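You operate a simulated robot arm through the tools that you are given. There is no shell and no other tool. Be economical: measure what you need, move in short steps, check, and stop when the job is done.

You are at the controls of a simulated two-armed robot. One attempt, no reset.

TASK
Put the amber lamp marked "95" from the top of the steel chest on top of the brown long carton there and the amber lamp labelled "27" on the top of the fan cabinet. Open the sliding lid. Do these in any order.

It is judged by the outcome, as a careful person would: the job done as asked, and still so three seconds after it is handed in. It fails if anything else is knocked over, pushed out of place, dropped, spilled or broken. A push-on lid holds only when it is set on centred and level and pressed home; a screw cap is set on level and turned clockwise until tight.

THE ROBOT
Two 6-joint arms with fingered hands on one trunk, on a base that drives. Base frame: it is fixed to the floor where the robot stands at the start and does not move with it; the origin is under the middle of the robot, x ahead of it, y to its left, z up. Readings come in mm, degrees, newtons and seconds.
The left shoulder is at the start at [21, 170, 1401], the right one opposite. With the tool pointing down near the work surface each hand reaches from about 360 to 640 mm from the robot's upright axis, wherever it stands, measured 20 degrees to its own side. Places, roughly: sliding lid [-3300, -900, 900]; top of the fan cabinet (72x17 cm) [-2620, 1560, 1340]. Payload 4.4 kg a hand.
The TCP of each hand is the grasp point between the finger pads, 33 mm short of the fingertips. In the tool frame z runs along the fingers and y along their closing line. The gripper opens to 164 mm. The gripper's body begins 93 mm behind the TCP. The gripper is a hand of 5 fingers: y runs from the thumb to the fingers, the wrist lies at [0, 0, -257] in the tool frame, and closing takes about 1.5 s.
Orientation is that of the tool frame in the base frame, as [roll, pitch, yaw] about the fixed x, y, z axes, in that order (R = Rz(yaw) Ry(pitch) Rx(roll)). With the fingers straight down and closing along the base's y, the tool's x points along the base's -x, its y along +y and its z along -z.

THE INTERFACE
- The arms move only by the tool move_arm. It takes "left_targets", "right_targets" or both (then of equal length, played together; a hand with none holds still); each is a list of rows, each an object (a shift or turn left out is 0, a gripper value left out holds the last) with "offset": the shift along the tool's x, y, z in units of 50 mm (1.0 is 50 mm), a list of three; "turn": the turn, a rotation vector about the tool's x, y, z in units of 4 degrees (1.0 is 4 degrees), a list of three. In form: [{"offset": [tx, ty, tz], "turn": [rx, ry, rz]}, ...]. A call has 1 to 20 rows; each row shifts and turns the commanded pose from where the row before left it, along the tool's axes as they then stand. "left_hand" and "right_hand" are, for a hand that has rows, the finger opening in mm, from 0 to 164, set as the call begins (left out, the last holds). A call with a number of a shift or a turn outside -1 to 1 is refused whole. A row lasts 0.2 s, in which the tool goes at most 50 mm and 8.6 degrees; a call with a longer step from one row to the next is refused whole, and so is a gripper value outside its range. Where a pose cannot be reached the arm comes as near as it can. A force on the tool above 40 N (or 10 N above the force at the start of the call, whichever is more), or a blocked arm, ends the call early, and 0.2 s more pass. Each finger travels about 72 mm/s and halts on what it meets, pressing with about 24 N; the grip force reading is that of the motor and also rises with nothing between the fingers. The clock runs only during rows and for 0.2 s after the last one: add rows that do not move to give the fingers time. It gives the time, the measured TCP pose, the force on the tool (base axes), the opening and the grip force at its end, in the units of the frame above (readings bear some noise), with the torque about the TCP (base axes, N m) and any sound that the robot's microphone picked up.
- Cameras (640 x 400 px; columns grow to the right, rows downward): "scene" is now at [88.9, -5.7, 1555.4]; the picture's right is [-0.09, -1.00, 0.00], its down [-0.74, 0.07, -0.66] and it looks along [0.66, -0.06, -0.75] (base axes); focal length 265 px, centre (320, 200). "left" rides on the left gripper at [-93, -1, -124] in its tool frame; the picture's right is [0.01, -1.00, 0.00], its down [0.80, 0.01, -0.60] and it looks along [0.60, 0.01, 0.80] (tool axes); focal length 275 px, centre (320, 200). "right" rides on the right gripper at [93, -1, -124] in its tool frame; the picture's right is [0.01, 1.00, 0.00], its down [-0.80, 0.01, -0.60] and it looks along [-0.60, 0.01, 0.80] (tool axes); focal length 275 px, centre (320, 200). There is no depth. A picture from a camera that has moved, and an enlarged one, comes with that camera's place and axes in the base frame and with its lens.
- grab_frame(camera): a new picture of that camera. The clock stands still meanwhile.
- move_column(by): slides the trunk up (or, below 0, down) by that many mm; the arms and the scene camera ride with it, the base frame stays. It gives what a move gives, with no picture.
- steer(legs): drives the robot by 1 to 6 legs, each [ahead, left, turn to the left] in mm, mm and degrees, along the robot's own axes; the way and the turn of a leg run together, so that a leg with both is an arc; at most 1500 mm and 180 degrees a leg. The arms and the cameras ride along, it lands a little off, and it stops where it bumps. It gives what a move gives.
- curl_fingers(fingers, thumb_bend, hand): sets how far each is bent, from 0 (flat) to 1 (curled in); at 0.3 the hand is open as for a grip, at 0.7 the pads meet at the TCP. One left out holds its place. A second passes; each finger stops where it meets its share of the squeeze, and holds until it gets a number again. A gripper value or a shape takes the hand back. It gives what a move gives, with no picture; readings hold the bend of each and the force on the fingers (four entries, about 0 where the hand has none), thumb and palm.
- grasp_type(shape, hand): the hand has 5 fingers and takes this shape, open, in about a second: jaw (thumb against the fingers, like two jaws); tri (thumb and two fingers); tip (a fingertip pinch); poke (one finger out to press); point (the index stretched); flat (the hand flat); cup (the hand cupped); fist (a fist). The gripper value then closes the fingers along that shape, each until it touches; the sizes above hold for jaw. It gives what a move gives, with no picture.
- pan_tilt(pan, tilt): turns the head with the scene camera to pan (to the left, within 86 degrees either way) and tilt (down, from -29 to 69), counted from straight ahead of the robot. It gives what a move gives.
- close_up(camera, box): a new picture of the part [left, top, right, bottom] of that camera's present view, enlarged. The clock stands still meanwhile.
- close_job(): hands the job in; it is judged then, once.

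Work in short steps. Places have to be worked out from the pictures, the camera data and where the tool is seen: move nearer, look again, correct. Check each grasp and each placing, and mend what went wrong. You have 165 turns and 138 pictures in all, those below and enlarged ones among them. Open the grippers and draw the arms clear of the work before you hand the job in, unless the task says otherwise; then end with one line.

The tools are called as a command line: name --argument value ..., lists and objects as JSON in quotes. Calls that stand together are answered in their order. move_arm: Moves the arms, as the interface text tells. Its arguments: {"type":"object","properties":{"left_targets":{"type":"array","items":{"type":"object","properties":{"offset":{"type":"array","items":{"type":"number"}},"turn":{"type":"array","items":{"type":"number"}}}}},"left_hand":{"type":"number"},"right_targets":{"type":"array","items":{"type":"object","properties":{"offset":{"type":"array","items":{"type":"number"}},"turn":{"type":"array","items":{"type":"number"}}}}},"right_hand":{"type":"number"}},"required":[]} The other tools are called the same way: move_column (by) slides the trunk up or down; grasp_type (shape, hand) gives the hand a shape; curl_fingers (fingers, thumb_bend, hand) moves the fingers one by one; steer (legs) drives the base; pan_tilt (pan, tilt) turns the head that bears the scene camera; grab_frame (camera) takes a picture; close_up (camera, box) takes an enlarged picture of a part of a camera's view; close_job () hands the job in.

At the start:

```text
time: 0.0
left_eef_pos: [606.2, 300.9, 1039.3]
left_tool_rot: [179.8, 0.0, -179.9]
left_ft_force: [-0.9, 0.8, -0.5]
left_moment: [-0.01, -0.01, -0.01]
left_opening: 163.9
left_finger_force: 0.1
left_shape: jaw
left_bend: [0.3, 0.3]
left_finger forces: [0.0, 0.1, 0.1, 0.1, 0.1, 0.0]
right_eef_pos: [628.9, -245.0, 1034.6]
right_tool_rot: [-179.9, 0.0, -180.0]
right_ft_force: [0.0, 0.7, -0.1]
right_moment: [0.05, 0.02, 0.0]
right_opening: 163.7
right_finger_force: 0.0
right_shape: jaw
right_bend: [0.3, 0.3]
right_finger forces: [0.0, 0.1, 0.0, 0.0, 0.0, 0.1]
trunk travel left (down, up): [-654.0, 88.0]
robot x, y, heading: [-1.6, 3.2, -0.1]
head pan, tilt: [-5.4, 48.4]
```

scene: 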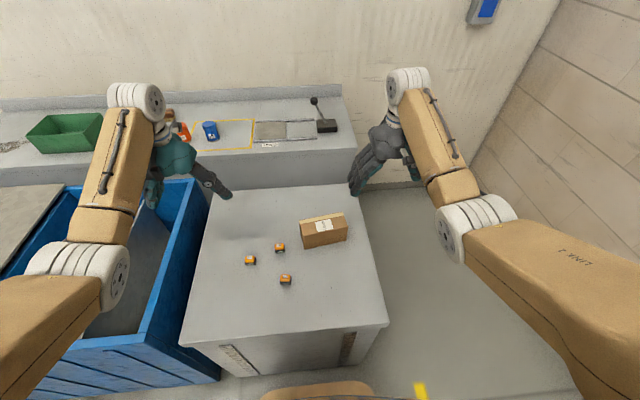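
right: 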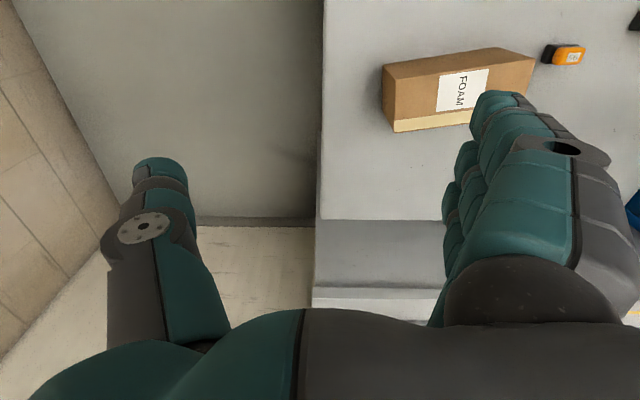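
left: 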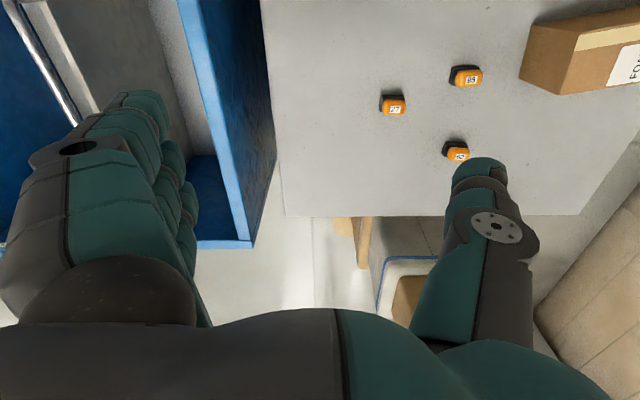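

I see three amber lamps and a FOAM carton on the chest in front. I zoom in on them to read the marks and find their places.

close_up --camera "scene" --box '[220, 190, 380, 300]'

close_up --camera "left" --box '[360, 40, 520, 180]'

```text
3.64 times, centred on (300, 245) of scene
camera zoom: at [88.9, -5.7, 1555.4], right [-0.09, -1.0, 0.0], down [-0.74, 0.07, -0.66], along [0.66, -0.06, -0.75], focal length 964 px, centre (393, 36)
```

zoom: 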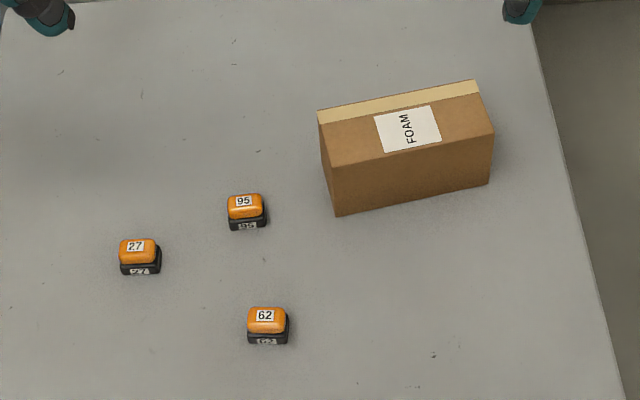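

```text
2.86 times, centred on (440, 110) of left
camera zoom: at [698.2, 299.4, 1161.8], right [-0.01, -1.0, 0.0], down [-0.8, 0.01, 0.6], along [-0.6, 0.01, -0.8], focal length 786 px, centre (-23, 457)
```

zoom: 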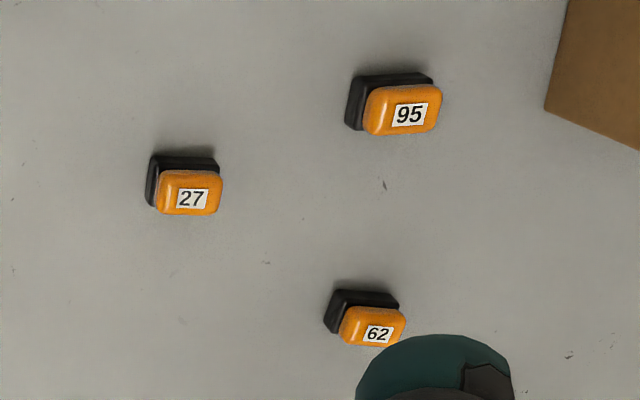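

Triangulating both views: lamp 95 is about (601, 95), lamp 27 about (558, 191), tops near z 755. The carton top is about z 803, centred near (640, -64). I lower the trunk so the arms reach the chest in the same posture.

move_column --by -130

```text
time: 1.6
left_eef_pos: [605.8, 299.3, 908.8]
left_tool_rot: [-180.0, 0.1, 180.0]
left_ft_force: [-0.4, -0.3, 0.5]
left_moment: [0.0, -0.01, -0.01]
left_opening: 163.7
left_finger_force: 0.1
left_shape: jaw
left_bend: [0.3, 0.3]
left_finger forces: [0.0, 0.0, 0.0, 0.0, 0.1, 0.1]
right_eef_pos: [629.2, -245.6, 906.1]
right_tool_rot: [180.0, -0.1, -179.9]
right_ft_force: [-0.5, -0.1, 0.3]
right_moment: [-0.03, -0.02, -0.01]
right_opening: 163.9
right_finger_force: 0.0
right_shape: jaw
right_bend: [0.3, 0.3]
right_finger forces: [0.0, 0.0, 0.1, 0.0, 0.1, 0.0]
trunk travel left (down, up): [-524.0, 218.0]
robot x, y, heading: [0.1, -0.8, -0.1]
head pan, tilt: [-5.4, 48.4]
```

Trunk is down and the hands are at z 907. I move the right hand over lamp 95, with the opening narrowed.

move_arm --right_targets '[{"offset": [0.08, 0.85, 0]}, {"offset": [0.08, 0.85, 0]}, {"offset": [0.07, 0.85, 0]}, {"offset": [0.07, 0.85, 0]}, {"offset": [0.07, 0.85, 0]}, {"offset": [0.07, 0.85, 0]}, {"offset": [0.06, 0.85, 0]}, {"offset": [0.06, 0.85, 0]}, {"offset": [0, 0, 0]}, {"offset": [0, 0, 0]}]' --right_hand 90

grab_frame --camera "right"

grab_frame --camera "scene"

grab_frame --camera "left"

```text
time: 4.0
left_eef_pos: [605.9, 300.6, 908.7]
left_tool_rot: [179.9, -0.1, -179.9]
left_ft_force: [0.4, -0.4, 0.4]
left_moment: [0.03, -0.03, 0.03]
left_opening: 163.8
left_finger_force: 0.0
left_shape: jaw
left_bend: [0.3, 0.3]
left_finger forces: [0.0, 0.0, 0.1, 0.0, 0.1, 0.0]
right_eef_pos: [620.5, 53.6, 896.5]
right_tool_rot: [-178.6, 0.2, 176.7]
right_ft_force: [-0.9, 0.2, 0.3]
right_moment: [-0.01, 0.0, -0.04]
right_opening: 90.8
right_finger_force: 0.0
right_shape: jaw
right_bend: [0.72, 0.7]
right_finger forces: [0.1, 0.0, 0.0, 0.0, 0.0, 0.0]
trunk travel left (down, up): [-524.0, 218.0]
robot x, y, heading: [-1.6, -0.4, 0.1]
head pan, tilt: [-5.4, 48.4]
stopped in row 10 (right hand): the arm was blocked; the commanded pose is now the measured one
```

```text
132 pictures are left
camera right: at [526.5, 59.4, 1020.3], right [0.04, 1.0, -0.03], down [0.8, -0.02, 0.6], along [0.6, -0.05, -0.8], focal length 275 px, centre (320, 200)
```

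right: 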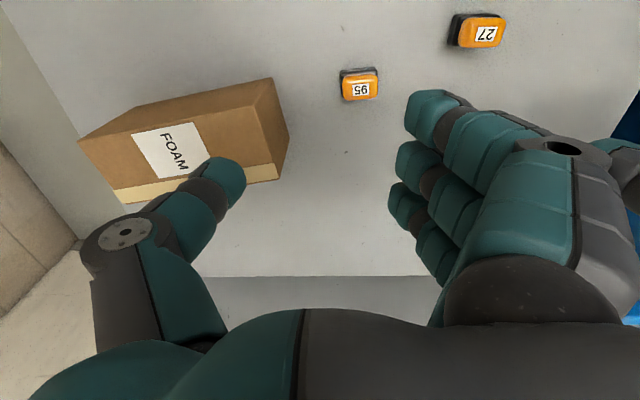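

```text
131 pictures are left
camera scene: at [93.5, -6.0, 1425.2], right [-0.09, -1.0, 0.0], down [-0.74, 0.07, -0.66], along [0.66, -0.06, -0.75], focal length 265 px, centre (320, 200)
```

scene: 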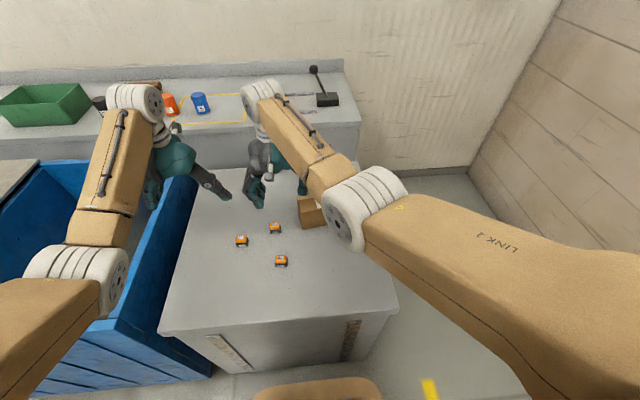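

```text
130 pictures are left
camera left: at [698.2, 299.6, 1031.6], right [-0.01, -1.0, 0.0], down [-0.8, 0.01, 0.6], along [-0.6, 0.01, -0.8], focal length 275 px, centre (320, 200)
```

left: 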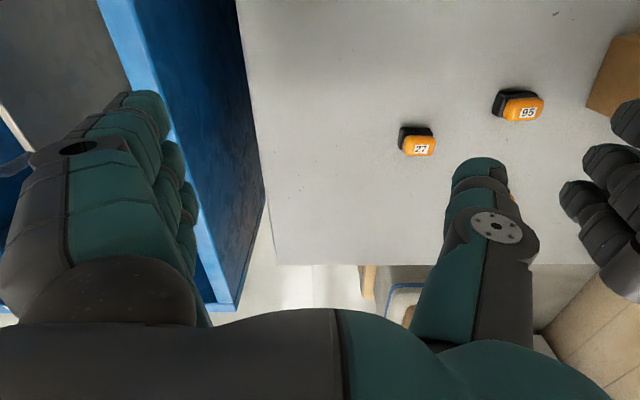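

The right arm hit its inward reach limit near y=54, so I shift the base 80 mm left. Left fingertips are about z 875, and I put the blue bin's rim at about 815, so the hand clears it.

steer --legs '[[0, 80, 0]]'

grab_frame --camera "right"

grab_frame --camera "scene"

```text
time: 5.0
left_eef_pos: [605.6, 382.4, 907.0]
left_tool_rot: [-179.9, -0.1, -179.9]
left_ft_force: [-0.4, 0.3, 0.2]
left_moment: [-0.05, 0.0, 0.02]
left_opening: 163.9
left_finger_force: 0.1
left_shape: jaw
left_bend: [0.3, 0.3]
left_finger forces: [0.1, 0.0, 0.0, 0.0, 0.1, 0.0]
right_eef_pos: [618.0, 135.9, 895.4]
right_tool_rot: [-178.5, 0.2, 176.6]
right_ft_force: [0.3, 0.1, -0.2]
right_moment: [-0.07, 0.0, 0.0]
right_opening: 90.8
right_finger_force: 0.0
right_shape: jaw
right_bend: [0.72, 0.7]
right_finger forces: [0.0, 0.0, 0.0, 0.0, 0.0, 0.0]
trunk travel left (down, up): [-524.0, 218.0]
robot x, y, heading: [-0.0, 80.7, -0.3]
head pan, tilt: [-5.4, 48.4]
```

```text
129 pictures are left
camera right: at [526.3, 142.6, 1020.2], right [0.04, 1.0, -0.03], down [0.8, -0.02, 0.6], along [0.6, -0.05, -0.8], focal length 275 px, centre (320, 200)
```

right: 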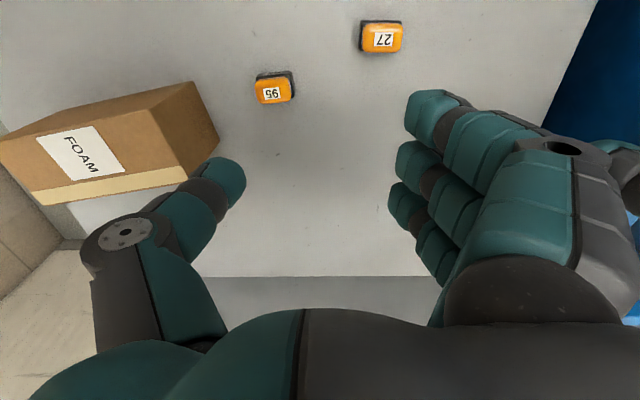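

```text
128 pictures are left
camera scene: at [93.5, 77.9, 1425.3], right [-0.09, -1.0, 0.0], down [-0.74, 0.07, -0.66], along [0.66, -0.06, -0.75], focal length 265 px, centre (320, 200)
```

scene: 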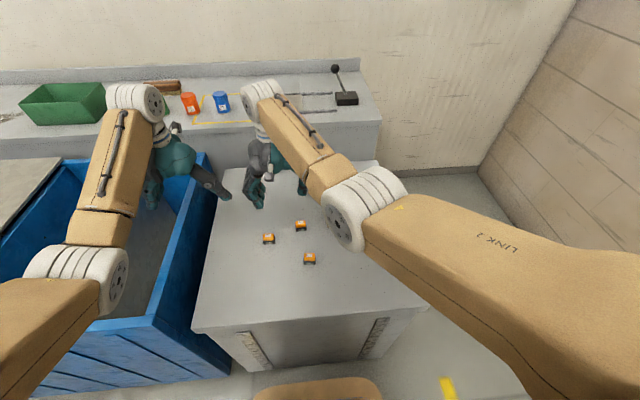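

From this view, lamp 95 is about (598, 88) with its top near z 752. I square up the hand, move over the lamp and come down to z≈800.

move_arm --right_targets '[{"offset": [0.2, -0.5, 0], "turn": [0.37, 0, -0.85]}, {"offset": [0.2, -0.46, 0]}, {"offset": [0, 0, 0.5]}, {"offset": [0, 0, 0.5]}, {"offset": [0, 0, 0.5]}, {"offset": [0, 0, 0.4]}, {"offset": [0, 0, 0]}]'

grab_frame --camera "right"

grab_frame --camera "left"

```text
time: 6.6
left_eef_pos: [605.1, 383.0, 906.9]
left_tool_rot: [180.0, 0.0, 180.0]
left_ft_force: [-0.4, 0.4, 0.0]
left_moment: [-0.02, -0.03, -0.01]
left_opening: 163.9
left_finger_force: 0.1
left_shape: jaw
left_bend: [0.3, 0.3]
left_finger forces: [0.0, 0.0, 0.1, 0.0, 0.1, 0.1]
right_eef_pos: [597.2, 83.9, 802.5]
right_tool_rot: [-177.1, 0.0, -179.9]
right_ft_force: [-1.1, 2.1, 1.2]
right_moment: [-0.05, 0.02, -0.07]
right_opening: 89.6
right_finger_force: 0.0
right_shape: jaw
right_bend: [0.72, 0.71]
right_finger forces: [0.1, 0.2, 0.1, 0.0, 2.3, 0.0]
trunk travel left (down, up): [-524.0, 218.0]
robot x, y, heading: [-0.8, 83.2, 0.0]
head pan, tilt: [-5.4, 48.4]
```

```text
127 pictures are left
camera right: at [504.9, 86.4, 926.8], right [-0.01, 1.0, -0.05], down [0.8, 0.04, 0.6], along [0.6, -0.03, -0.8], focal length 275 px, centre (320, 200)
```

right: 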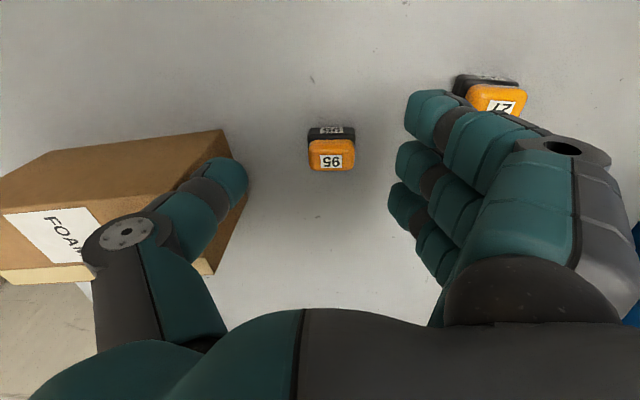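

```text
126 pictures are left
camera left: at [698.4, 381.1, 1031.7], right [-0.01, -1.0, 0.0], down [-0.8, 0.01, 0.6], along [-0.6, 0.01, -0.8], focal length 275 px, centre (320, 200)
```

left: 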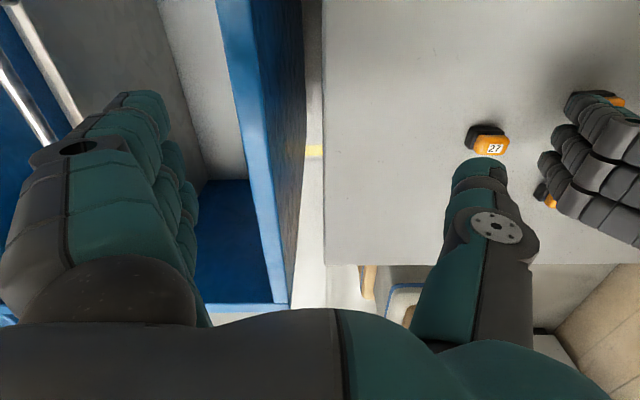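

The thumb reads 2.3 N, so it is brushing the carton's end. I rise a little, level the roll, narrow the opening and shift away from the carton.

move_arm --right_targets '[{"offset": [0, 0.1, -0.4]}, {"offset": [-0.06, 0, -0.3], "turn": [-0.72, 0, 0]}, {"offset": [0, 0, 0]}, {"offset": [0, 0, 0]}]' --right_hand 66

grab_frame --camera "right"

```text
time: 7.6
left_eef_pos: [605.3, 381.6, 908.1]
left_tool_rot: [-180.0, 0.1, 180.0]
left_ft_force: [-0.7, -0.3, 0.1]
left_moment: [0.01, 0.01, 0.02]
left_opening: 163.8
left_finger_force: 0.1
left_shape: jaw
left_bend: [0.3, 0.3]
left_finger forces: [0.0, 0.0, 0.0, 0.0, 0.0, 0.0]
right_eef_pos: [599.4, 88.6, 836.8]
right_tool_rot: [-179.9, 0.0, -179.9]
right_ft_force: [-1.1, -0.2, 0.9]
right_moment: [0.02, -0.02, 0.01]
right_opening: 66.7
right_finger_force: 0.0
right_shape: jaw
right_bend: [0.73, 0.75]
right_finger forces: [0.1, 0.0, 0.1, 0.0, 0.0, 0.0]
trunk travel left (down, up): [-524.0, 218.0]
robot x, y, heading: [0.9, 82.2, 0.0]
head pan, tilt: [-5.4, 48.4]
```

```text
125 pictures are left
camera right: at [507.2, 86.0, 961.6], right [-0.01, 1.0, 0.0], down [0.8, 0.01, 0.6], along [0.6, 0.01, -0.8], focal length 275 px, centre (320, 200)
```

right: 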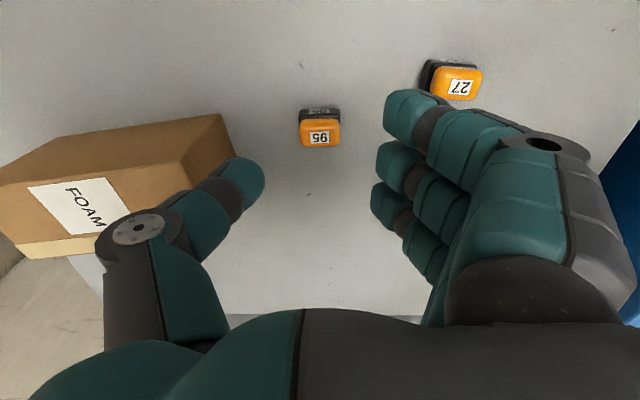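

Thumb is free now, and the lamp sits directly under the TCP at about (601, 87). I go down toward z≈757 with enough room on both sides.

move_arm --right_targets '[{"offset": [0, 0, 0.4]}, {"offset": [0, 0, 0.4]}, {"offset": [0, 0, 0.4]}, {"offset": [0, 0, 0.4]}, {"offset": [0, 0, 0]}]'

grab_frame --camera "right"

```text
time: 8.8
left_eef_pos: [605.6, 381.7, 909.5]
left_tool_rot: [-180.0, 0.0, -179.9]
left_ft_force: [0.1, -0.5, -0.6]
left_moment: [0.04, 0.0, -0.02]
left_opening: 164.0
left_finger_force: 0.0
left_shape: jaw
left_bend: [0.3, 0.3]
left_finger forces: [0.1, 0.1, 0.1, 0.0, 0.0, 0.0]
right_eef_pos: [600.5, 92.4, 757.5]
right_tool_rot: [-179.8, 0.0, -179.9]
right_ft_force: [1.3, 0.5, 0.4]
right_moment: [-0.02, 0.0, 0.03]
right_opening: 66.8
right_finger_force: 0.1
right_shape: jaw
right_bend: [0.73, 0.75]
right_finger forces: [0.0, 0.1, 0.0, 0.1, 0.7, 0.0]
trunk travel left (down, up): [-524.0, 218.0]
robot x, y, heading: [-1.7, 82.7, 0.1]
head pan, tilt: [-5.4, 48.4]
```

```text
124 pictures are left
camera right: at [508.0, 88.8, 882.3], right [-0.01, 1.0, 0.0], down [0.8, 0.01, 0.6], along [0.6, 0.01, -0.8], focal length 275 px, centre (320, 200)
```

right: 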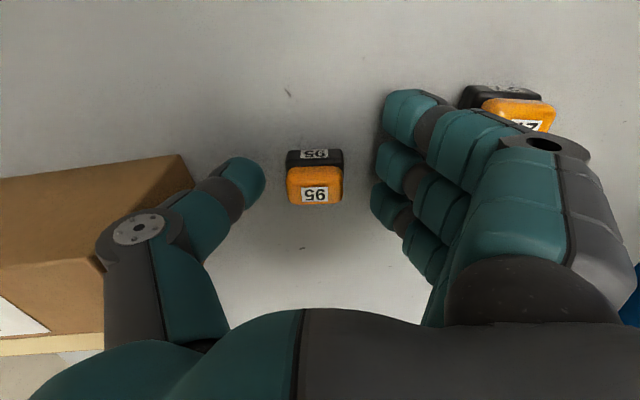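

Fingertips are now around z 724, alongside the lamp body. The thumb again reads slightly above zero, so I won't go lower and close here.

move_arm --right_targets '[{"offset": [0, -0.06, 0]}, {"offset": [0, 0, 0]}, {"offset": [0, 0, 0]}, {"offset": [0, 0, 0]}, {"offset": [0, 0, 0]}, {"offset": [0, 0, 0]}]' --right_hand 20

grab_frame --camera "right"

```text
time: 10.2
left_eef_pos: [605.3, 381.9, 908.2]
left_tool_rot: [180.0, 0.0, -179.9]
left_ft_force: [-0.2, 0.0, -0.2]
left_moment: [0.03, 0.0, -0.01]
left_opening: 163.9
left_finger_force: 0.2
left_shape: jaw
left_bend: [0.3, 0.3]
left_finger forces: [0.1, 0.1, 0.1, 0.0, 0.0, 0.1]
right_eef_pos: [600.1, 87.6, 756.1]
right_tool_rot: [-179.9, 0.0, -179.9]
right_ft_force: [0.3, 0.9, -0.9]
right_moment: [-0.02, -0.02, -0.02]
right_opening: 28.4
right_finger_force: 23.8
right_shape: jaw
right_bend: [0.71, 0.76]
right_finger forces: [0.0, 11.1, 9.6, 0.1, 22.5, 0.0]
trunk travel left (down, up): [-524.0, 218.0]
robot x, y, heading: [0.9, 83.4, -0.1]
head pan, tilt: [-5.4, 48.4]
```

```text
123 pictures are left
camera right: at [507.6, 84.9, 882.1], right [-0.01, 1.0, 0.0], down [0.8, 0.01, 0.6], along [0.6, 0.01, -0.8], focal length 275 px, centre (320, 200)
```

right: 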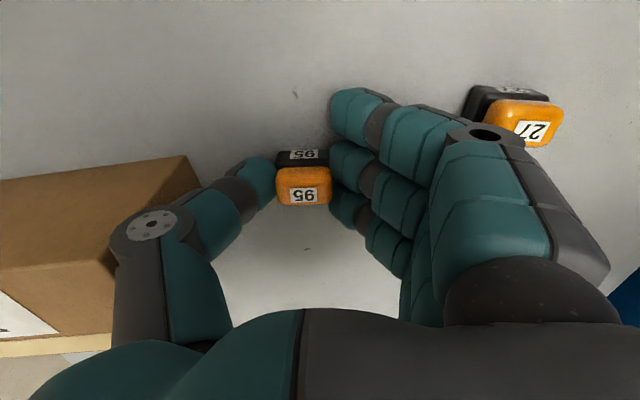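

Lamp 95 is gripped by the thumb and two fingers at about 23 N. I lift it straight up.

move_arm --right_targets '[{"offset": [0, 0, -0.5]}, {"offset": [0, 0, -0.6]}, {"offset": [0, 0, -0.6]}, {"offset": [0, 0, -0.6]}, {"offset": [0, 0, -0.5]}, {"offset": [0, 0, 0]}]'

grab_frame --camera "right"

grab_frame --camera "scene"

```text
time: 11.6
left_eef_pos: [606.2, 380.5, 908.5]
left_tool_rot: [180.0, 0.0, 179.9]
left_ft_force: [0.1, 0.1, -0.3]
left_moment: [-0.01, 0.0, -0.02]
left_opening: 163.9
left_finger_force: 0.0
left_shape: jaw
left_bend: [0.3, 0.3]
left_finger forces: [0.0, 0.1, 0.0, 0.0, 0.0, 0.0]
right_eef_pos: [600.1, 89.3, 897.1]
right_tool_rot: [-179.9, -0.1, -179.9]
right_ft_force: [-0.7, 0.3, 0.6]
right_moment: [-0.05, 0.01, 0.0]
right_opening: 28.8
right_finger_force: 24.3
right_shape: jaw
right_bend: [0.71, 0.76]
right_finger forces: [0.0, 11.3, 9.8, 0.0, 22.1, 0.0]
trunk travel left (down, up): [-524.0, 218.0]
robot x, y, heading: [2.8, 85.6, 0.0]
head pan, tilt: [-5.4, 48.4]
```

```text
122 pictures are left
camera right: at [507.8, 85.5, 1020.9], right [-0.01, 1.0, 0.0], down [0.8, 0.01, 0.6], along [0.6, 0.01, -0.8], focal length 275 px, centre (320, 200)
```

right: 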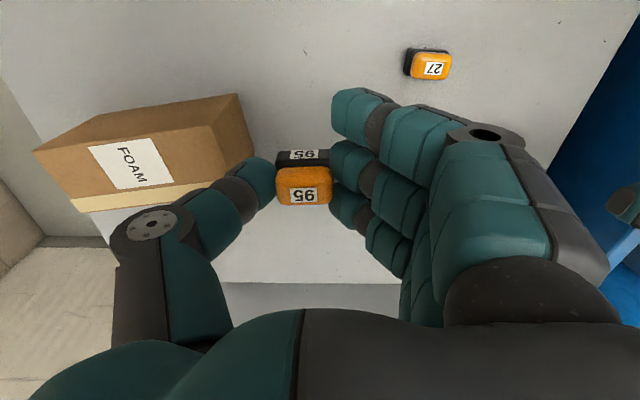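

```text
121 pictures are left
camera scene: at [93.7, 76.0, 1425.2], right [-0.09, -1.0, 0.0], down [-0.74, 0.07, -0.66], along [0.66, -0.06, -0.75], focal length 265 px, centre (320, 200)
```

scene: 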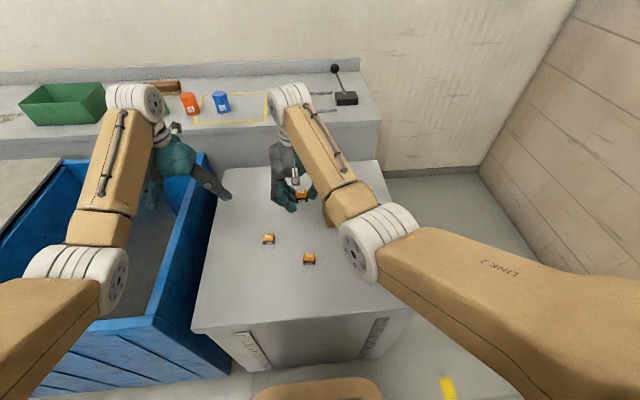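

Lamp 95 is off the chest, and the carton hasn't moved. The carton top's centre computes to about (641, -76), so I carry the lamp over it.

move_arm --right_targets '[{"offset": [-0.2, -0.8, 0]}, {"offset": [-0.2, -0.8, 0]}, {"offset": [-0.2, -0.8, 0]}, {"offset": [-0.22, -0.76, 0]}, {"offset": [0, 0, 0]}]'

grab_frame --camera "right"

grab_frame --camera "scene"

```text
time: 12.8
left_eef_pos: [605.8, 381.7, 906.7]
left_tool_rot: [180.0, 0.0, 180.0]
left_ft_force: [-0.2, 0.3, 0.1]
left_moment: [-0.02, 0.02, 0.0]
left_opening: 163.8
left_finger_force: 0.1
left_shape: jaw
left_bend: [0.3, 0.3]
left_finger forces: [0.0, 0.0, 0.1, 0.0, 0.1, 0.0]
right_eef_pos: [642.6, -69.7, 896.9]
right_tool_rot: [-180.0, 0.0, -179.8]
right_ft_force: [0.3, 0.5, 1.1]
right_moment: [0.02, 0.04, -0.01]
right_opening: 28.5
right_finger_force: 23.7
right_shape: jaw
right_bend: [0.71, 0.76]
right_finger forces: [0.0, 11.3, 9.7, 0.0, 21.9, 0.1]
trunk travel left (down, up): [-524.0, 218.0]
robot x, y, heading: [-1.8, 79.9, 0.0]
head pan, tilt: [-5.4, 48.4]
```

```text
120 pictures are left
camera right: at [548.4, -72.3, 1022.4], right [-0.01, 1.0, 0.0], down [0.8, 0.01, 0.6], along [0.6, 0.01, -0.8], focal length 275 px, centre (320, 200)
```

right: 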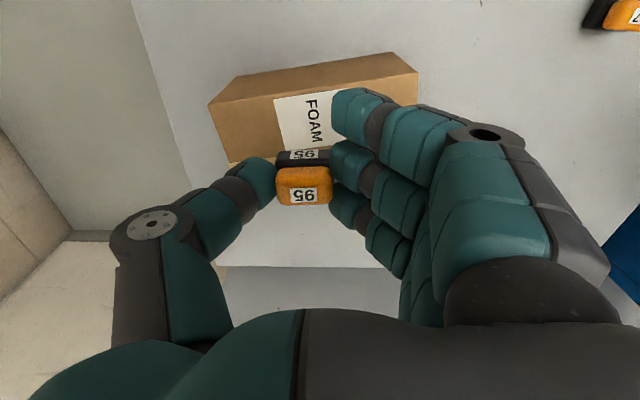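

```text
119 pictures are left
camera scene: at [93.4, 76.4, 1425.3], right [-0.09, -1.0, 0.0], down [-0.74, 0.07, -0.66], along [0.66, -0.06, -0.75], focal length 265 px, centre (320, 200)
```

scene: 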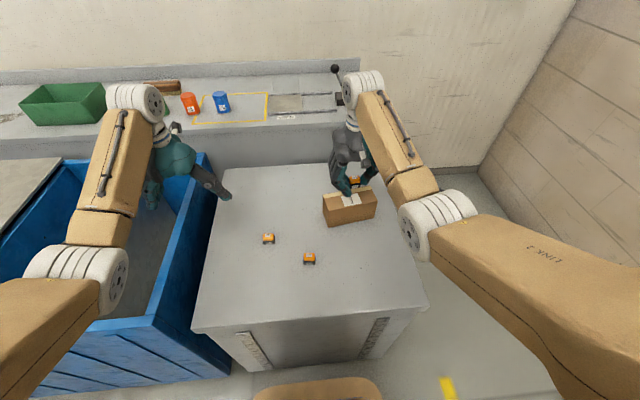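

The lamp hangs over the carton's middle at about (643, -79). I lower it to just about contact, expected at TCP z≈844.

move_arm --right_targets '[{"offset": [0, 0, 0.4]}, {"offset": [0, 0, 0.4]}, {"offset": [0, 0, 0.1]}, {"offset": [0, 0, 0.06]}, {"offset": [0, 0, 0.04]}, {"offset": [0, 0, 0]}]'

grab_frame --camera "right"

close_up --camera "scene" --box '[290, 140, 410, 240]'

```text
time: 14.2
left_eef_pos: [606.4, 382.0, 907.7]
left_tool_rot: [180.0, -0.1, 179.9]
left_ft_force: [-0.4, -0.2, 0.0]
left_moment: [0.05, 0.0, 0.0]
left_opening: 163.9
left_finger_force: 0.0
left_shape: jaw
left_bend: [0.3, 0.3]
left_finger forces: [0.0, 0.0, 0.1, 0.0, 0.1, 0.1]
right_eef_pos: [642.9, -70.5, 848.1]
right_tool_rot: [-179.9, -0.1, -179.9]
right_ft_force: [0.9, 0.3, -0.6]
right_moment: [-0.01, 0.02, 0.01]
right_opening: 28.8
right_finger_force: 24.0
right_shape: jaw
right_bend: [0.71, 0.76]
right_finger forces: [0.0, 11.4, 9.6, 0.1, 22.0, 0.1]
trunk travel left (down, up): [-524.0, 218.0]
robot x, y, heading: [0.3, 83.7, -0.2]
head pan, tilt: [-5.4, 48.4]
```

```text
118 pictures are left
camera right: at [549.6, -72.9, 972.3], right [-0.01, 1.0, 0.0], down [0.8, 0.01, 0.6], along [0.6, 0.01, -0.8], focal length 275 px, centre (320, 200)
```

right: 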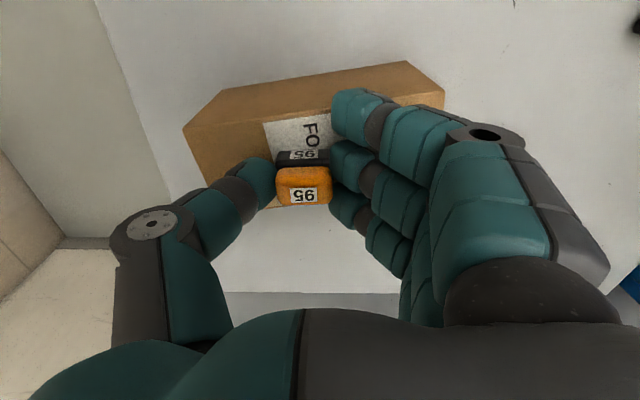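

```text
4.00 times, centred on (350, 190) of scene
camera zoom: at [93.6, 75.9, 1425.2], right [-0.09, -1.0, 0.0], down [-0.74, 0.07, -0.66], along [0.66, -0.06, -0.75], focal length 1060 px, centre (200, 240)
```

zoom: 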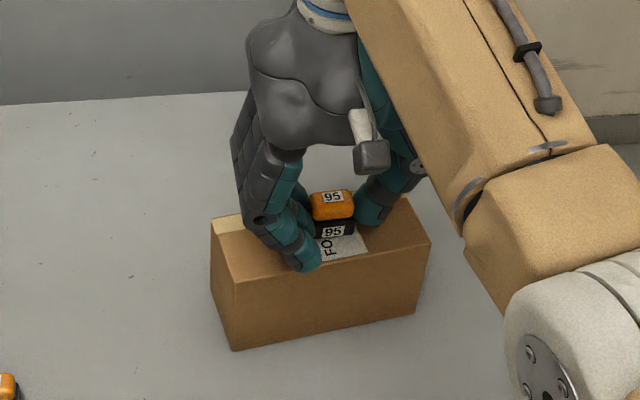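

The lamp is centred across the carton and a few mm above it. I lower the last bit gently until I feel contact.

move_arm --right_targets '[{"offset": [0, 0, 0.04]}, {"offset": [0, 0, 0.04]}, {"offset": [0, 0, 0]}]'

```text
time: 15.0
left_eef_pos: [604.6, 382.1, 909.1]
left_tool_rot: [-180.0, 0.1, 180.0]
left_ft_force: [-0.6, 0.4, 0.1]
left_moment: [-0.03, 0.0, -0.06]
left_opening: 163.8
left_finger_force: 0.1
left_shape: jaw
left_bend: [0.3, 0.3]
left_finger forces: [0.0, 0.0, 0.0, 0.0, 0.1, 0.0]
right_eef_pos: [642.8, -70.8, 846.0]
right_tool_rot: [-179.9, 0.3, -179.9]
right_ft_force: [0.7, 0.3, 14.7]
right_moment: [-0.16, 0.03, -0.02]
right_opening: 28.9
right_finger_force: 24.5
right_shape: jaw
right_bend: [0.71, 0.76]
right_finger forces: [0.0, 13.8, 11.3, 0.0, 26.4, 0.0]
trunk travel left (down, up): [-524.0, 218.0]
robot x, y, heading: [2.0, 80.4, 0.2]
head pan, tilt: [-5.4, 48.4]
```

Contact: 14.7 N upward at TCP z 846. I ease up about 2 mm and open the fingers gradually.

move_arm --right_targets '[{"offset": [0, 0, -0.04]}, {"offset": [0, 0, 0]}, {"offset": [0, 0, 0]}, {"offset": [0, 0, 0]}]' --right_hand 66

grab_frame --camera "right"

```text
time: 16.0
left_eef_pos: [605.8, 381.8, 908.0]
left_tool_rot: [179.9, 0.0, 179.9]
left_ft_force: [-0.4, 0.5, 1.1]
left_moment: [-0.02, 0.02, 0.0]
left_opening: 163.9
left_finger_force: 0.0
left_shape: jaw
left_bend: [0.3, 0.3]
left_finger forces: [0.0, 0.1, 0.1, 0.0, 0.0, 0.1]
right_eef_pos: [641.1, -71.7, 846.1]
right_tool_rot: [-179.9, 0.0, -179.9]
right_ft_force: [0.2, -0.4, -0.1]
right_moment: [0.01, 0.05, 0.01]
right_opening: 64.9
right_finger_force: 0.1
right_shape: jaw
right_bend: [0.73, 0.75]
right_finger forces: [0.0, 0.0, 0.1, 0.0, 0.1, 0.0]
trunk travel left (down, up): [-524.0, 218.0]
robot x, y, heading: [2.9, 81.1, -0.0]
head pan, tilt: [-5.4, 48.4]
```

```text
116 pictures are left
camera right: at [549.2, -74.1, 970.2], right [-0.01, 1.0, 0.0], down [0.8, 0.01, 0.6], along [0.6, 0.01, -0.8], focal length 275 px, centre (320, 200)
```

right: 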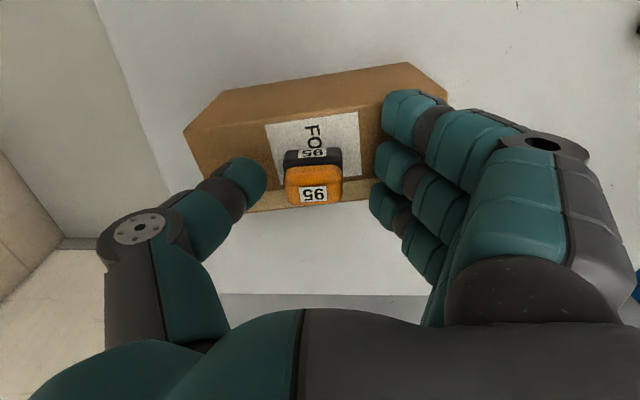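

The lamp stands on the carton. I raise the hand straight up and then move it back to its own side.

move_arm --right_targets '[{"offset": [0, 0, -0.6]}, {"offset": [0, 0, -0.8]}, {"offset": [0, 0, -0.8]}, {"offset": [0, 0, -0.8]}, {"offset": [0, -0.9, 0]}, {"offset": [0, -0.9, 0]}, {"offset": [0, -0.9, 0]}, {"offset": [0, 0, 0]}]'

grab_frame --camera "scene"

grab_frame --camera "left"

```text
time: 17.8
left_eef_pos: [605.6, 383.5, 906.9]
left_tool_rot: [-179.8, 0.0, -179.9]
left_ft_force: [-0.1, 0.5, 0.2]
left_moment: [-0.03, 0.0, 0.04]
left_opening: 164.1
left_finger_force: 0.0
left_shape: jaw
left_bend: [0.3, 0.3]
left_finger forces: [0.1, 0.0, 0.0, 0.0, 0.0, 0.1]
right_eef_pos: [664.5, -202.0, 985.1]
right_tool_rot: [-179.9, 0.0, -179.7]
right_ft_force: [0.4, 0.3, 0.2]
right_moment: [-0.05, -0.01, 0.0]
right_opening: 65.3
right_finger_force: 0.1
right_shape: jaw
right_bend: [0.73, 0.75]
right_finger forces: [0.0, 0.0, 0.0, 0.0, 0.0, 0.1]
right hand out of reach, approached as far as the arm can: row 3, 4
trunk travel left (down, up): [-524.0, 218.0]
robot x, y, heading: [0.7, 79.1, 0.3]
head pan, tilt: [-5.4, 48.4]
```

```text
115 pictures are left
camera scene: at [93.6, 77.0, 1425.2], right [-0.09, -1.0, 0.0], down [-0.74, 0.07, -0.66], along [0.66, -0.06, -0.75], focal length 265 px, centre (320, 200)
```

scene: 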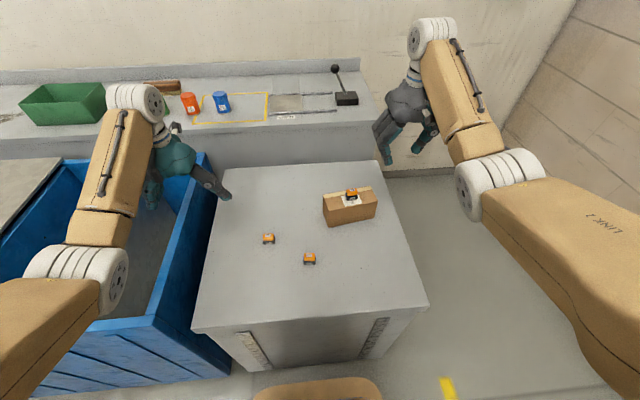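

```text
114 pictures are left
camera left: at [698.6, 381.8, 1031.3], right [-0.01, -1.0, 0.0], down [-0.8, 0.01, 0.6], along [-0.6, 0.01, -0.8], focal length 275 px, centre (320, 200)
```

left: 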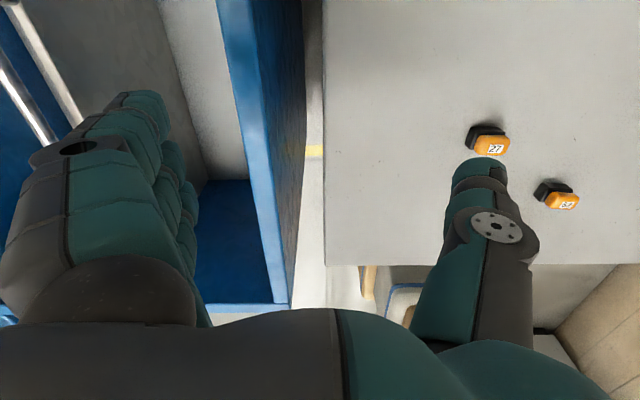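

Lamp 95 sits on the carton. Now the left hand goes over lamp 27 at about (559, 193) with a 66 mm opening.

move_arm --left_targets '[{"offset": [0.19, -0.76, 0]}, {"offset": [0.19, -0.76, 0]}, {"offset": [0.19, -0.76, 0]}, {"offset": [0.19, -0.76, 0]}, {"offset": [0.18, -0.76, 0]}, {"offset": [0, 0, 0.7]}, {"offset": [0, 0, 0.7]}, {"offset": [0, 0, 0]}]' --left_hand 66

grab_frame --camera "left"

```text
time: 19.6
left_eef_pos: [584.5, 193.2, 813.4]
left_tool_rot: [179.9, 0.0, 180.0]
left_ft_force: [-0.4, 0.8, 0.0]
left_moment: [-0.03, -0.02, -0.03]
left_opening: 66.9
left_finger_force: 0.1
left_shape: jaw
left_bend: [0.73, 0.75]
left_finger forces: [0.1, 0.0, 0.0, 0.1, 0.0, 0.1]
left hand out of reach, approached as far as the arm can: row 1, 2, 3, 4
right_eef_pos: [664.8, -204.0, 986.3]
right_tool_rot: [-179.9, -0.1, -179.9]
right_ft_force: [0.5, -0.2, -0.1]
right_moment: [0.02, 0.04, 0.04]
right_opening: 65.3
right_finger_force: 0.1
right_shape: jaw
right_bend: [0.73, 0.75]
right_finger forces: [0.0, 0.0, 0.0, 0.1, 0.0, 0.1]
trunk travel left (down, up): [-524.0, 218.0]
robot x, y, heading: [-1.6, 82.3, -0.0]
head pan, tilt: [-5.4, 48.4]
```

```text
113 pictures are left
camera left: at [676.6, 193.4, 937.0], right [-0.01, -1.0, 0.0], down [-0.8, 0.01, 0.6], along [-0.6, 0.01, -0.8], focal length 275 px, centre (320, 200)
```

left: 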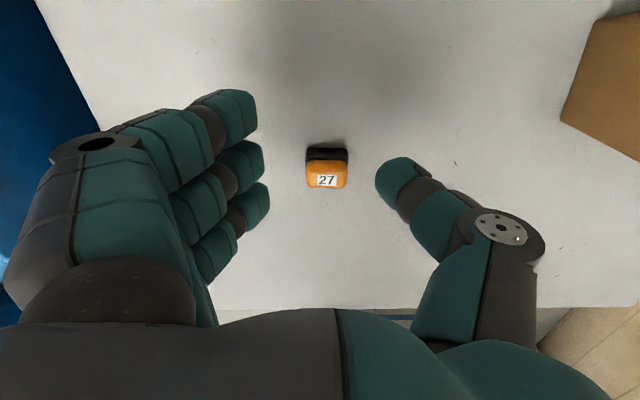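

Lamp 27 is confirmed at (560, 190), but the hand stopped at x 584. I correct and descend to z≈757.

move_arm --left_targets '[{"offset": [0.25, -0.06, 0]}, {"offset": [0.24, 0, 0]}, {"offset": [0, 0, 0.4]}, {"offset": [0, 0, 0.4]}, {"offset": [0, 0, 0.33]}, {"offset": [0, 0, 0]}]'

grab_frame --camera "left"

```text
time: 21.0
left_eef_pos: [559.7, 189.1, 756.1]
left_tool_rot: [-180.0, 0.0, -180.0]
left_ft_force: [1.1, -0.7, 0.0]
left_moment: [-0.01, 0.02, -0.02]
left_opening: 66.7
left_finger_force: 0.1
left_shape: jaw
left_bend: [0.73, 0.75]
left_finger forces: [0.1, 0.0, 0.1, 0.0, 0.1, 0.0]
right_eef_pos: [664.5, -204.0, 985.0]
right_tool_rot: [-179.9, 0.0, -180.0]
right_ft_force: [1.0, 0.3, -0.4]
right_moment: [-0.03, 0.01, -0.01]
right_opening: 65.5
right_finger_force: 0.1
right_shape: jaw
right_bend: [0.73, 0.75]
right_finger forces: [0.0, 0.0, 0.0, 0.1, 0.1, 0.0]
trunk travel left (down, up): [-524.0, 218.0]
robot x, y, heading: [3.2, 82.5, -0.0]
head pan, tilt: [-5.4, 48.4]
```

```text
112 pictures are left
camera left: at [653.4, 188.9, 880.5], right [-0.01, -1.0, 0.0], down [-0.8, 0.01, 0.6], along [-0.6, 0.01, -0.8], focal length 275 px, centre (320, 200)
```

left: 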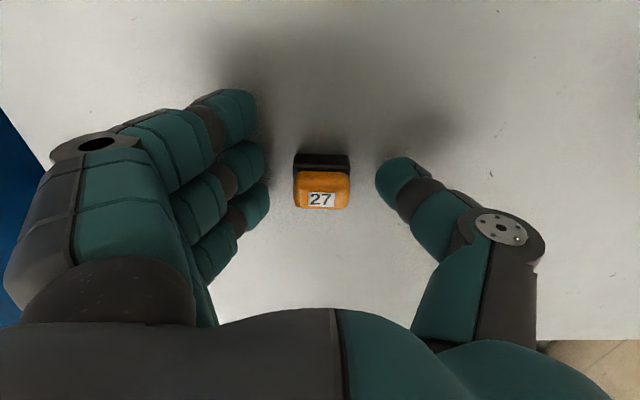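

The lamp is centred between the fingers, so I close the hand and then lift it in the same call.

move_arm --left_targets '[{"offset": [0, 0, 0]}, {"offset": [0, 0, 0]}, {"offset": [0, 0, 0]}, {"offset": [0, 0, 0]}, {"offset": [0, 0, 0]}, {"offset": [0, 0, 0]}]' --left_hand 20

move_arm --left_targets '[{"offset": [0, 0, -0.5]}, {"offset": [0, 0, -0.6]}, {"offset": [0, 0, -0.6]}, {"offset": [0, 0, -0.3]}, {"offset": [0, 0, 0]}]'

grab_frame --camera "left"

```text
time: 22.4
left_eef_pos: [561.1, 189.0, 756.6]
left_tool_rot: [-180.0, 0.1, -179.9]
left_ft_force: [-0.1, 0.4, 0.2]
left_moment: [-0.02, 0.0, 0.0]
left_opening: 29.4
left_finger_force: 24.2
left_shape: jaw
left_bend: [0.71, 0.76]
left_finger forces: [0.0, 6.4, 14.6, 0.0, 21.6, 0.1]
right_eef_pos: [664.4, -203.0, 985.6]
right_tool_rot: [-179.9, -0.1, -179.8]
right_ft_force: [0.4, -0.9, 0.0]
right_moment: [0.0, 0.02, -0.02]
right_opening: 65.5
right_finger_force: 0.0
right_shape: jaw
right_bend: [0.73, 0.75]
right_finger forces: [0.0, 0.1, 0.0, 0.0, 0.1, 0.1]
trunk travel left (down, up): [-524.0, 218.0]
robot x, y, heading: [1.7, 80.4, -0.0]
head pan, tilt: [-5.4, 48.4]
```

```text
time: 23.6
left_eef_pos: [560.3, 190.6, 856.7]
left_tool_rot: [-180.0, 0.0, -179.9]
left_ft_force: [0.2, 0.2, -0.4]
left_moment: [0.0, -0.01, 0.0]
left_opening: 29.5
left_finger_force: 23.8
left_shape: jaw
left_bend: [0.71, 0.76]
left_finger forces: [0.0, 6.4, 14.5, 0.1, 21.5, 0.0]
right_eef_pos: [664.9, -203.4, 985.1]
right_tool_rot: [-179.8, 0.0, -179.9]
right_ft_force: [0.9, -0.3, 0.4]
right_moment: [0.02, -0.02, 0.03]
right_opening: 65.2
right_finger_force: 0.0
right_shape: jaw
right_bend: [0.73, 0.75]
right_finger forces: [0.0, 0.0, 0.0, 0.1, 0.1, 0.0]
trunk travel left (down, up): [-524.0, 218.0]
robot x, y, heading: [1.0, 83.1, 0.1]
head pan, tilt: [-5.4, 48.4]
```

```text
111 pictures are left
camera left: at [653.3, 190.2, 980.7], right [-0.01, -1.0, 0.0], down [-0.8, 0.01, 0.6], along [-0.6, 0.01, -0.8], focal length 275 px, centre (320, 200)
```

left: 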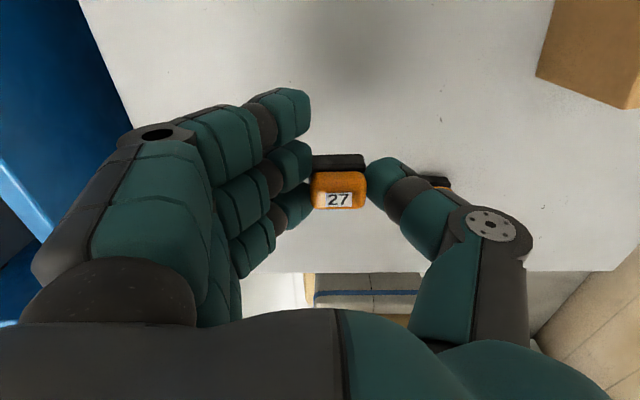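

Lamp 27 is held firmly. I raise the trunk for clearance, then look around to plan the drive.

move_column --by 218

pan_tilt --pan 86 --tilt 25

grab_frame --camera "scene"

pan_tilt --pan -86 --tilt 25

grab_frame --camera "scene"

```text
time: 26.0
left_eef_pos: [560.9, 190.3, 1074.2]
left_tool_rot: [-180.0, -0.1, 179.9]
left_ft_force: [1.1, 1.0, -0.2]
left_moment: [-0.01, -0.01, 0.03]
left_opening: 29.3
left_finger_force: 24.0
left_shape: jaw
left_bend: [0.71, 0.76]
left_finger forces: [0.0, 6.4, 14.6, 0.0, 21.6, 0.1]
right_eef_pos: [665.5, -202.6, 1202.1]
right_tool_rot: [-180.0, 0.0, -179.9]
right_ft_force: [-0.7, 0.1, -0.1]
right_moment: [-0.03, 0.03, -0.01]
right_opening: 65.6
right_finger_force: 0.0
right_shape: jaw
right_bend: [0.73, 0.75]
right_finger forces: [0.1, 0.0, 0.1, 0.0, 0.1, 0.0]
trunk travel left (down, up): [-742.0, 0.0]
robot x, y, heading: [-3.8, 80.4, -0.0]
head pan, tilt: [-5.4, 48.4]
```

```text
time: 27.6
left_eef_pos: [561.2, 190.8, 1075.5]
left_tool_rot: [180.0, 0.0, 180.0]
left_ft_force: [-0.3, 0.5, -0.1]
left_moment: [0.01, -0.02, 0.03]
left_opening: 29.6
left_finger_force: 24.3
left_shape: jaw
left_bend: [0.71, 0.76]
left_finger forces: [0.0, 6.5, 14.5, 0.1, 21.5, 0.0]
right_eef_pos: [665.1, -202.3, 1202.1]
right_tool_rot: [-179.9, 0.0, -179.8]
right_ft_force: [0.4, -0.1, 0.7]
right_moment: [0.0, 0.01, 0.01]
right_opening: 65.3
right_finger_force: 0.1
right_shape: jaw
right_bend: [0.73, 0.75]
right_finger forces: [0.1, 0.0, 0.0, 0.0, 0.0, 0.0]
trunk travel left (down, up): [-742.0, 0.0]
robot x, y, heading: [-0.9, 78.7, 0.2]
head pan, tilt: [85.9, 25.0]
```

```text
110 pictures are left
camera scene: at [16.6, 175.0, 1678.7], right [1.0, -0.07, 0.0], down [-0.03, -0.42, -0.91], along [0.07, 0.9, -0.42], focal length 265 px, centre (320, 200)
```

scene: 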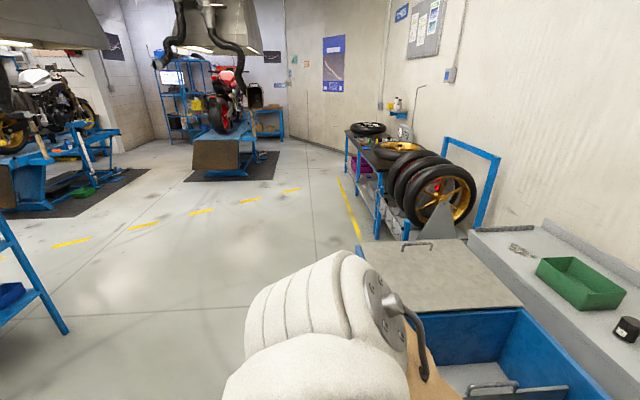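

```text
time: 30.2
left_eef_pos: [560.7, 190.1, 1075.3]
left_tool_rot: [180.0, 0.0, -179.9]
left_ft_force: [0.5, 0.0, -0.6]
left_moment: [-0.01, 0.0, 0.0]
left_opening: 29.6
left_finger_force: 23.9
left_shape: jaw
left_bend: [0.71, 0.76]
left_finger forces: [0.1, 6.5, 14.6, 0.0, 21.4, 0.0]
right_eef_pos: [664.0, -202.2, 1201.7]
right_tool_rot: [-179.9, 0.0, -179.9]
right_ft_force: [-0.6, -0.5, 1.1]
right_moment: [-0.04, -0.02, 0.01]
right_opening: 65.5
right_finger_force: 0.1
right_shape: jaw
right_bend: [0.73, 0.75]
right_finger forces: [0.0, 0.1, 0.0, 0.0, 0.0, 0.0]
trunk travel left (down, up): [-742.0, 0.0]
robot x, y, heading: [1.8, 82.4, 0.1]
head pan, tilt: [-85.9, 25.0]
```

```text
109 pictures are left
camera scene: at [16.5, -8.8, 1678.7], right [-1.0, -0.07, 0.0], down [-0.03, 0.42, -0.91], along [0.06, -0.9, -0.42], focal length 265 px, centre (320, 200)
```

scene: 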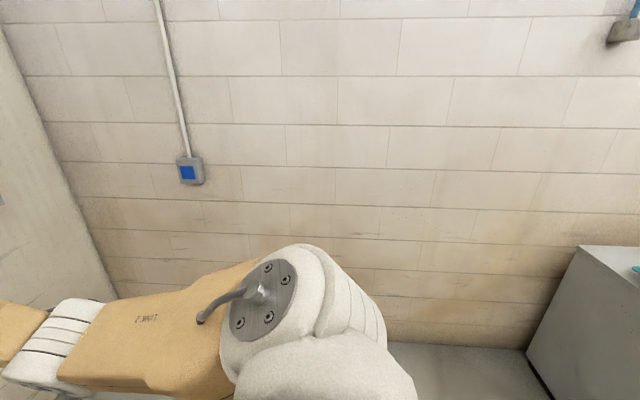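

The left side has open floor; the right is a wall. I back off 350 mm from the chest and turn left 90° so I can see behind.

steer --legs '[[-350, 0, 0], [0, 0, 90]]'

pan_tilt --pan 70 --tilt 20

grab_frame --camera "scene"

pan_tilt --pan 15 --tilt 20

grab_frame --camera "scene"

```text
time: 36.3
left_eef_pos: [-460.5, 642.8, 1076.3]
left_tool_rot: [179.9, 0.0, -89.9]
left_ft_force: [-0.4, 0.3, -0.4]
left_moment: [-0.01, -0.02, 0.03]
left_opening: 29.5
left_finger_force: 23.7
left_shape: jaw
left_bend: [0.71, 0.76]
left_finger forces: [0.1, 6.6, 14.7, 0.0, 21.6, 0.1]
right_eef_pos: [-68.0, 747.3, 1203.5]
right_tool_rot: [-179.9, 0.0, -89.8]
right_ft_force: [0.3, 0.4, 0.5]
right_moment: [-0.02, 0.0, -0.02]
right_opening: 65.1
right_finger_force: 0.2
right_shape: jaw
right_bend: [0.73, 0.75]
right_finger forces: [0.1, 0.0, 0.1, 0.0, 0.0, 0.0]
trunk travel left (down, up): [-742.0, 0.0]
robot x, y, heading: [-349.6, 82.7, 89.9]
head pan, tilt: [-85.9, 25.0]
```

```text
time: 38.7
left_eef_pos: [-460.9, 643.2, 1075.1]
left_tool_rot: [-180.0, 0.0, -89.9]
left_ft_force: [0.3, 0.7, 0.0]
left_moment: [-0.01, 0.0, -0.04]
left_opening: 29.4
left_finger_force: 23.5
left_shape: jaw
left_bend: [0.71, 0.76]
left_finger forces: [0.0, 6.6, 14.8, 0.0, 21.4, 0.0]
right_eef_pos: [-68.2, 747.4, 1202.5]
right_tool_rot: [-180.0, 0.0, -89.8]
right_ft_force: [0.3, -0.2, 0.7]
right_moment: [0.0, 0.0, -0.04]
right_opening: 65.5
right_finger_force: 0.0
right_shape: jaw
right_bend: [0.73, 0.75]
right_finger forces: [0.0, 0.1, 0.0, 0.0, 0.0, 0.0]
trunk travel left (down, up): [-742.0, 0.0]
robot x, y, heading: [-352.8, 81.4, 90.0]
head pan, tilt: [70.0, 20.0]
```

```text
108 pictures are left
camera scene: at [-440.0, 125.8, 1686.8], right [0.34, 0.94, 0.0], down [0.32, -0.12, -0.94], along [-0.88, 0.32, -0.34], focal length 265 px, centre (320, 200)
```

scene: 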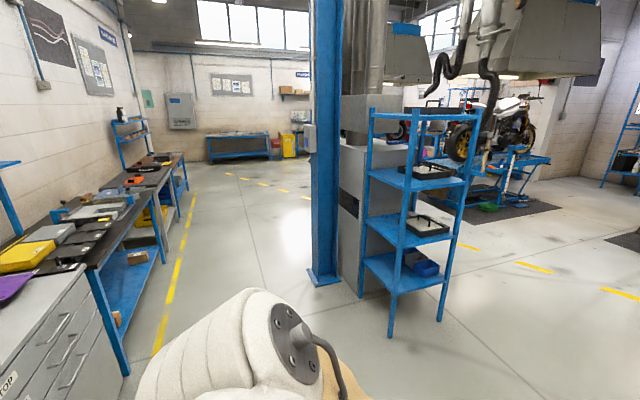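

```text
time: 40.0
left_eef_pos: [-461.6, 642.3, 1074.9]
left_tool_rot: [179.9, 0.1, -89.9]
left_ft_force: [0.4, -0.4, 0.3]
left_moment: [0.01, -0.02, 0.02]
left_opening: 29.7
left_finger_force: 23.5
left_shape: jaw
left_bend: [0.71, 0.76]
left_finger forces: [0.0, 6.7, 14.7, 0.0, 21.4, 0.1]
right_eef_pos: [-67.4, 747.2, 1202.7]
right_tool_rot: [-179.9, 0.0, -89.8]
right_ft_force: [-0.2, 0.9, 0.2]
right_moment: [0.01, -0.02, -0.03]
right_opening: 65.7
right_finger_force: 0.1
right_shape: jaw
right_bend: [0.73, 0.75]
right_finger forces: [0.0, 0.0, 0.0, 0.0, 0.1, 0.1]
trunk travel left (down, up): [-742.0, 0.0]
robot x, y, heading: [-349.3, 78.7, 90.2]
head pan, tilt: [15.0, 20.0]
```

```text
107 pictures are left
camera scene: at [-376.7, 183.8, 1686.8], right [0.97, 0.26, 0.0], down [0.09, -0.33, -0.94], along [-0.24, 0.91, -0.34], focal length 265 px, centre (320, 200)
```

scene: 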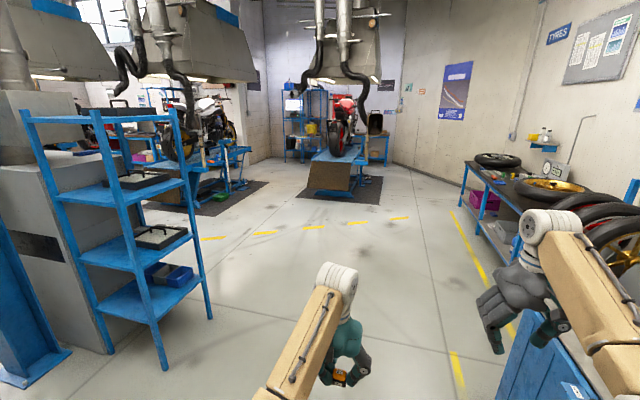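

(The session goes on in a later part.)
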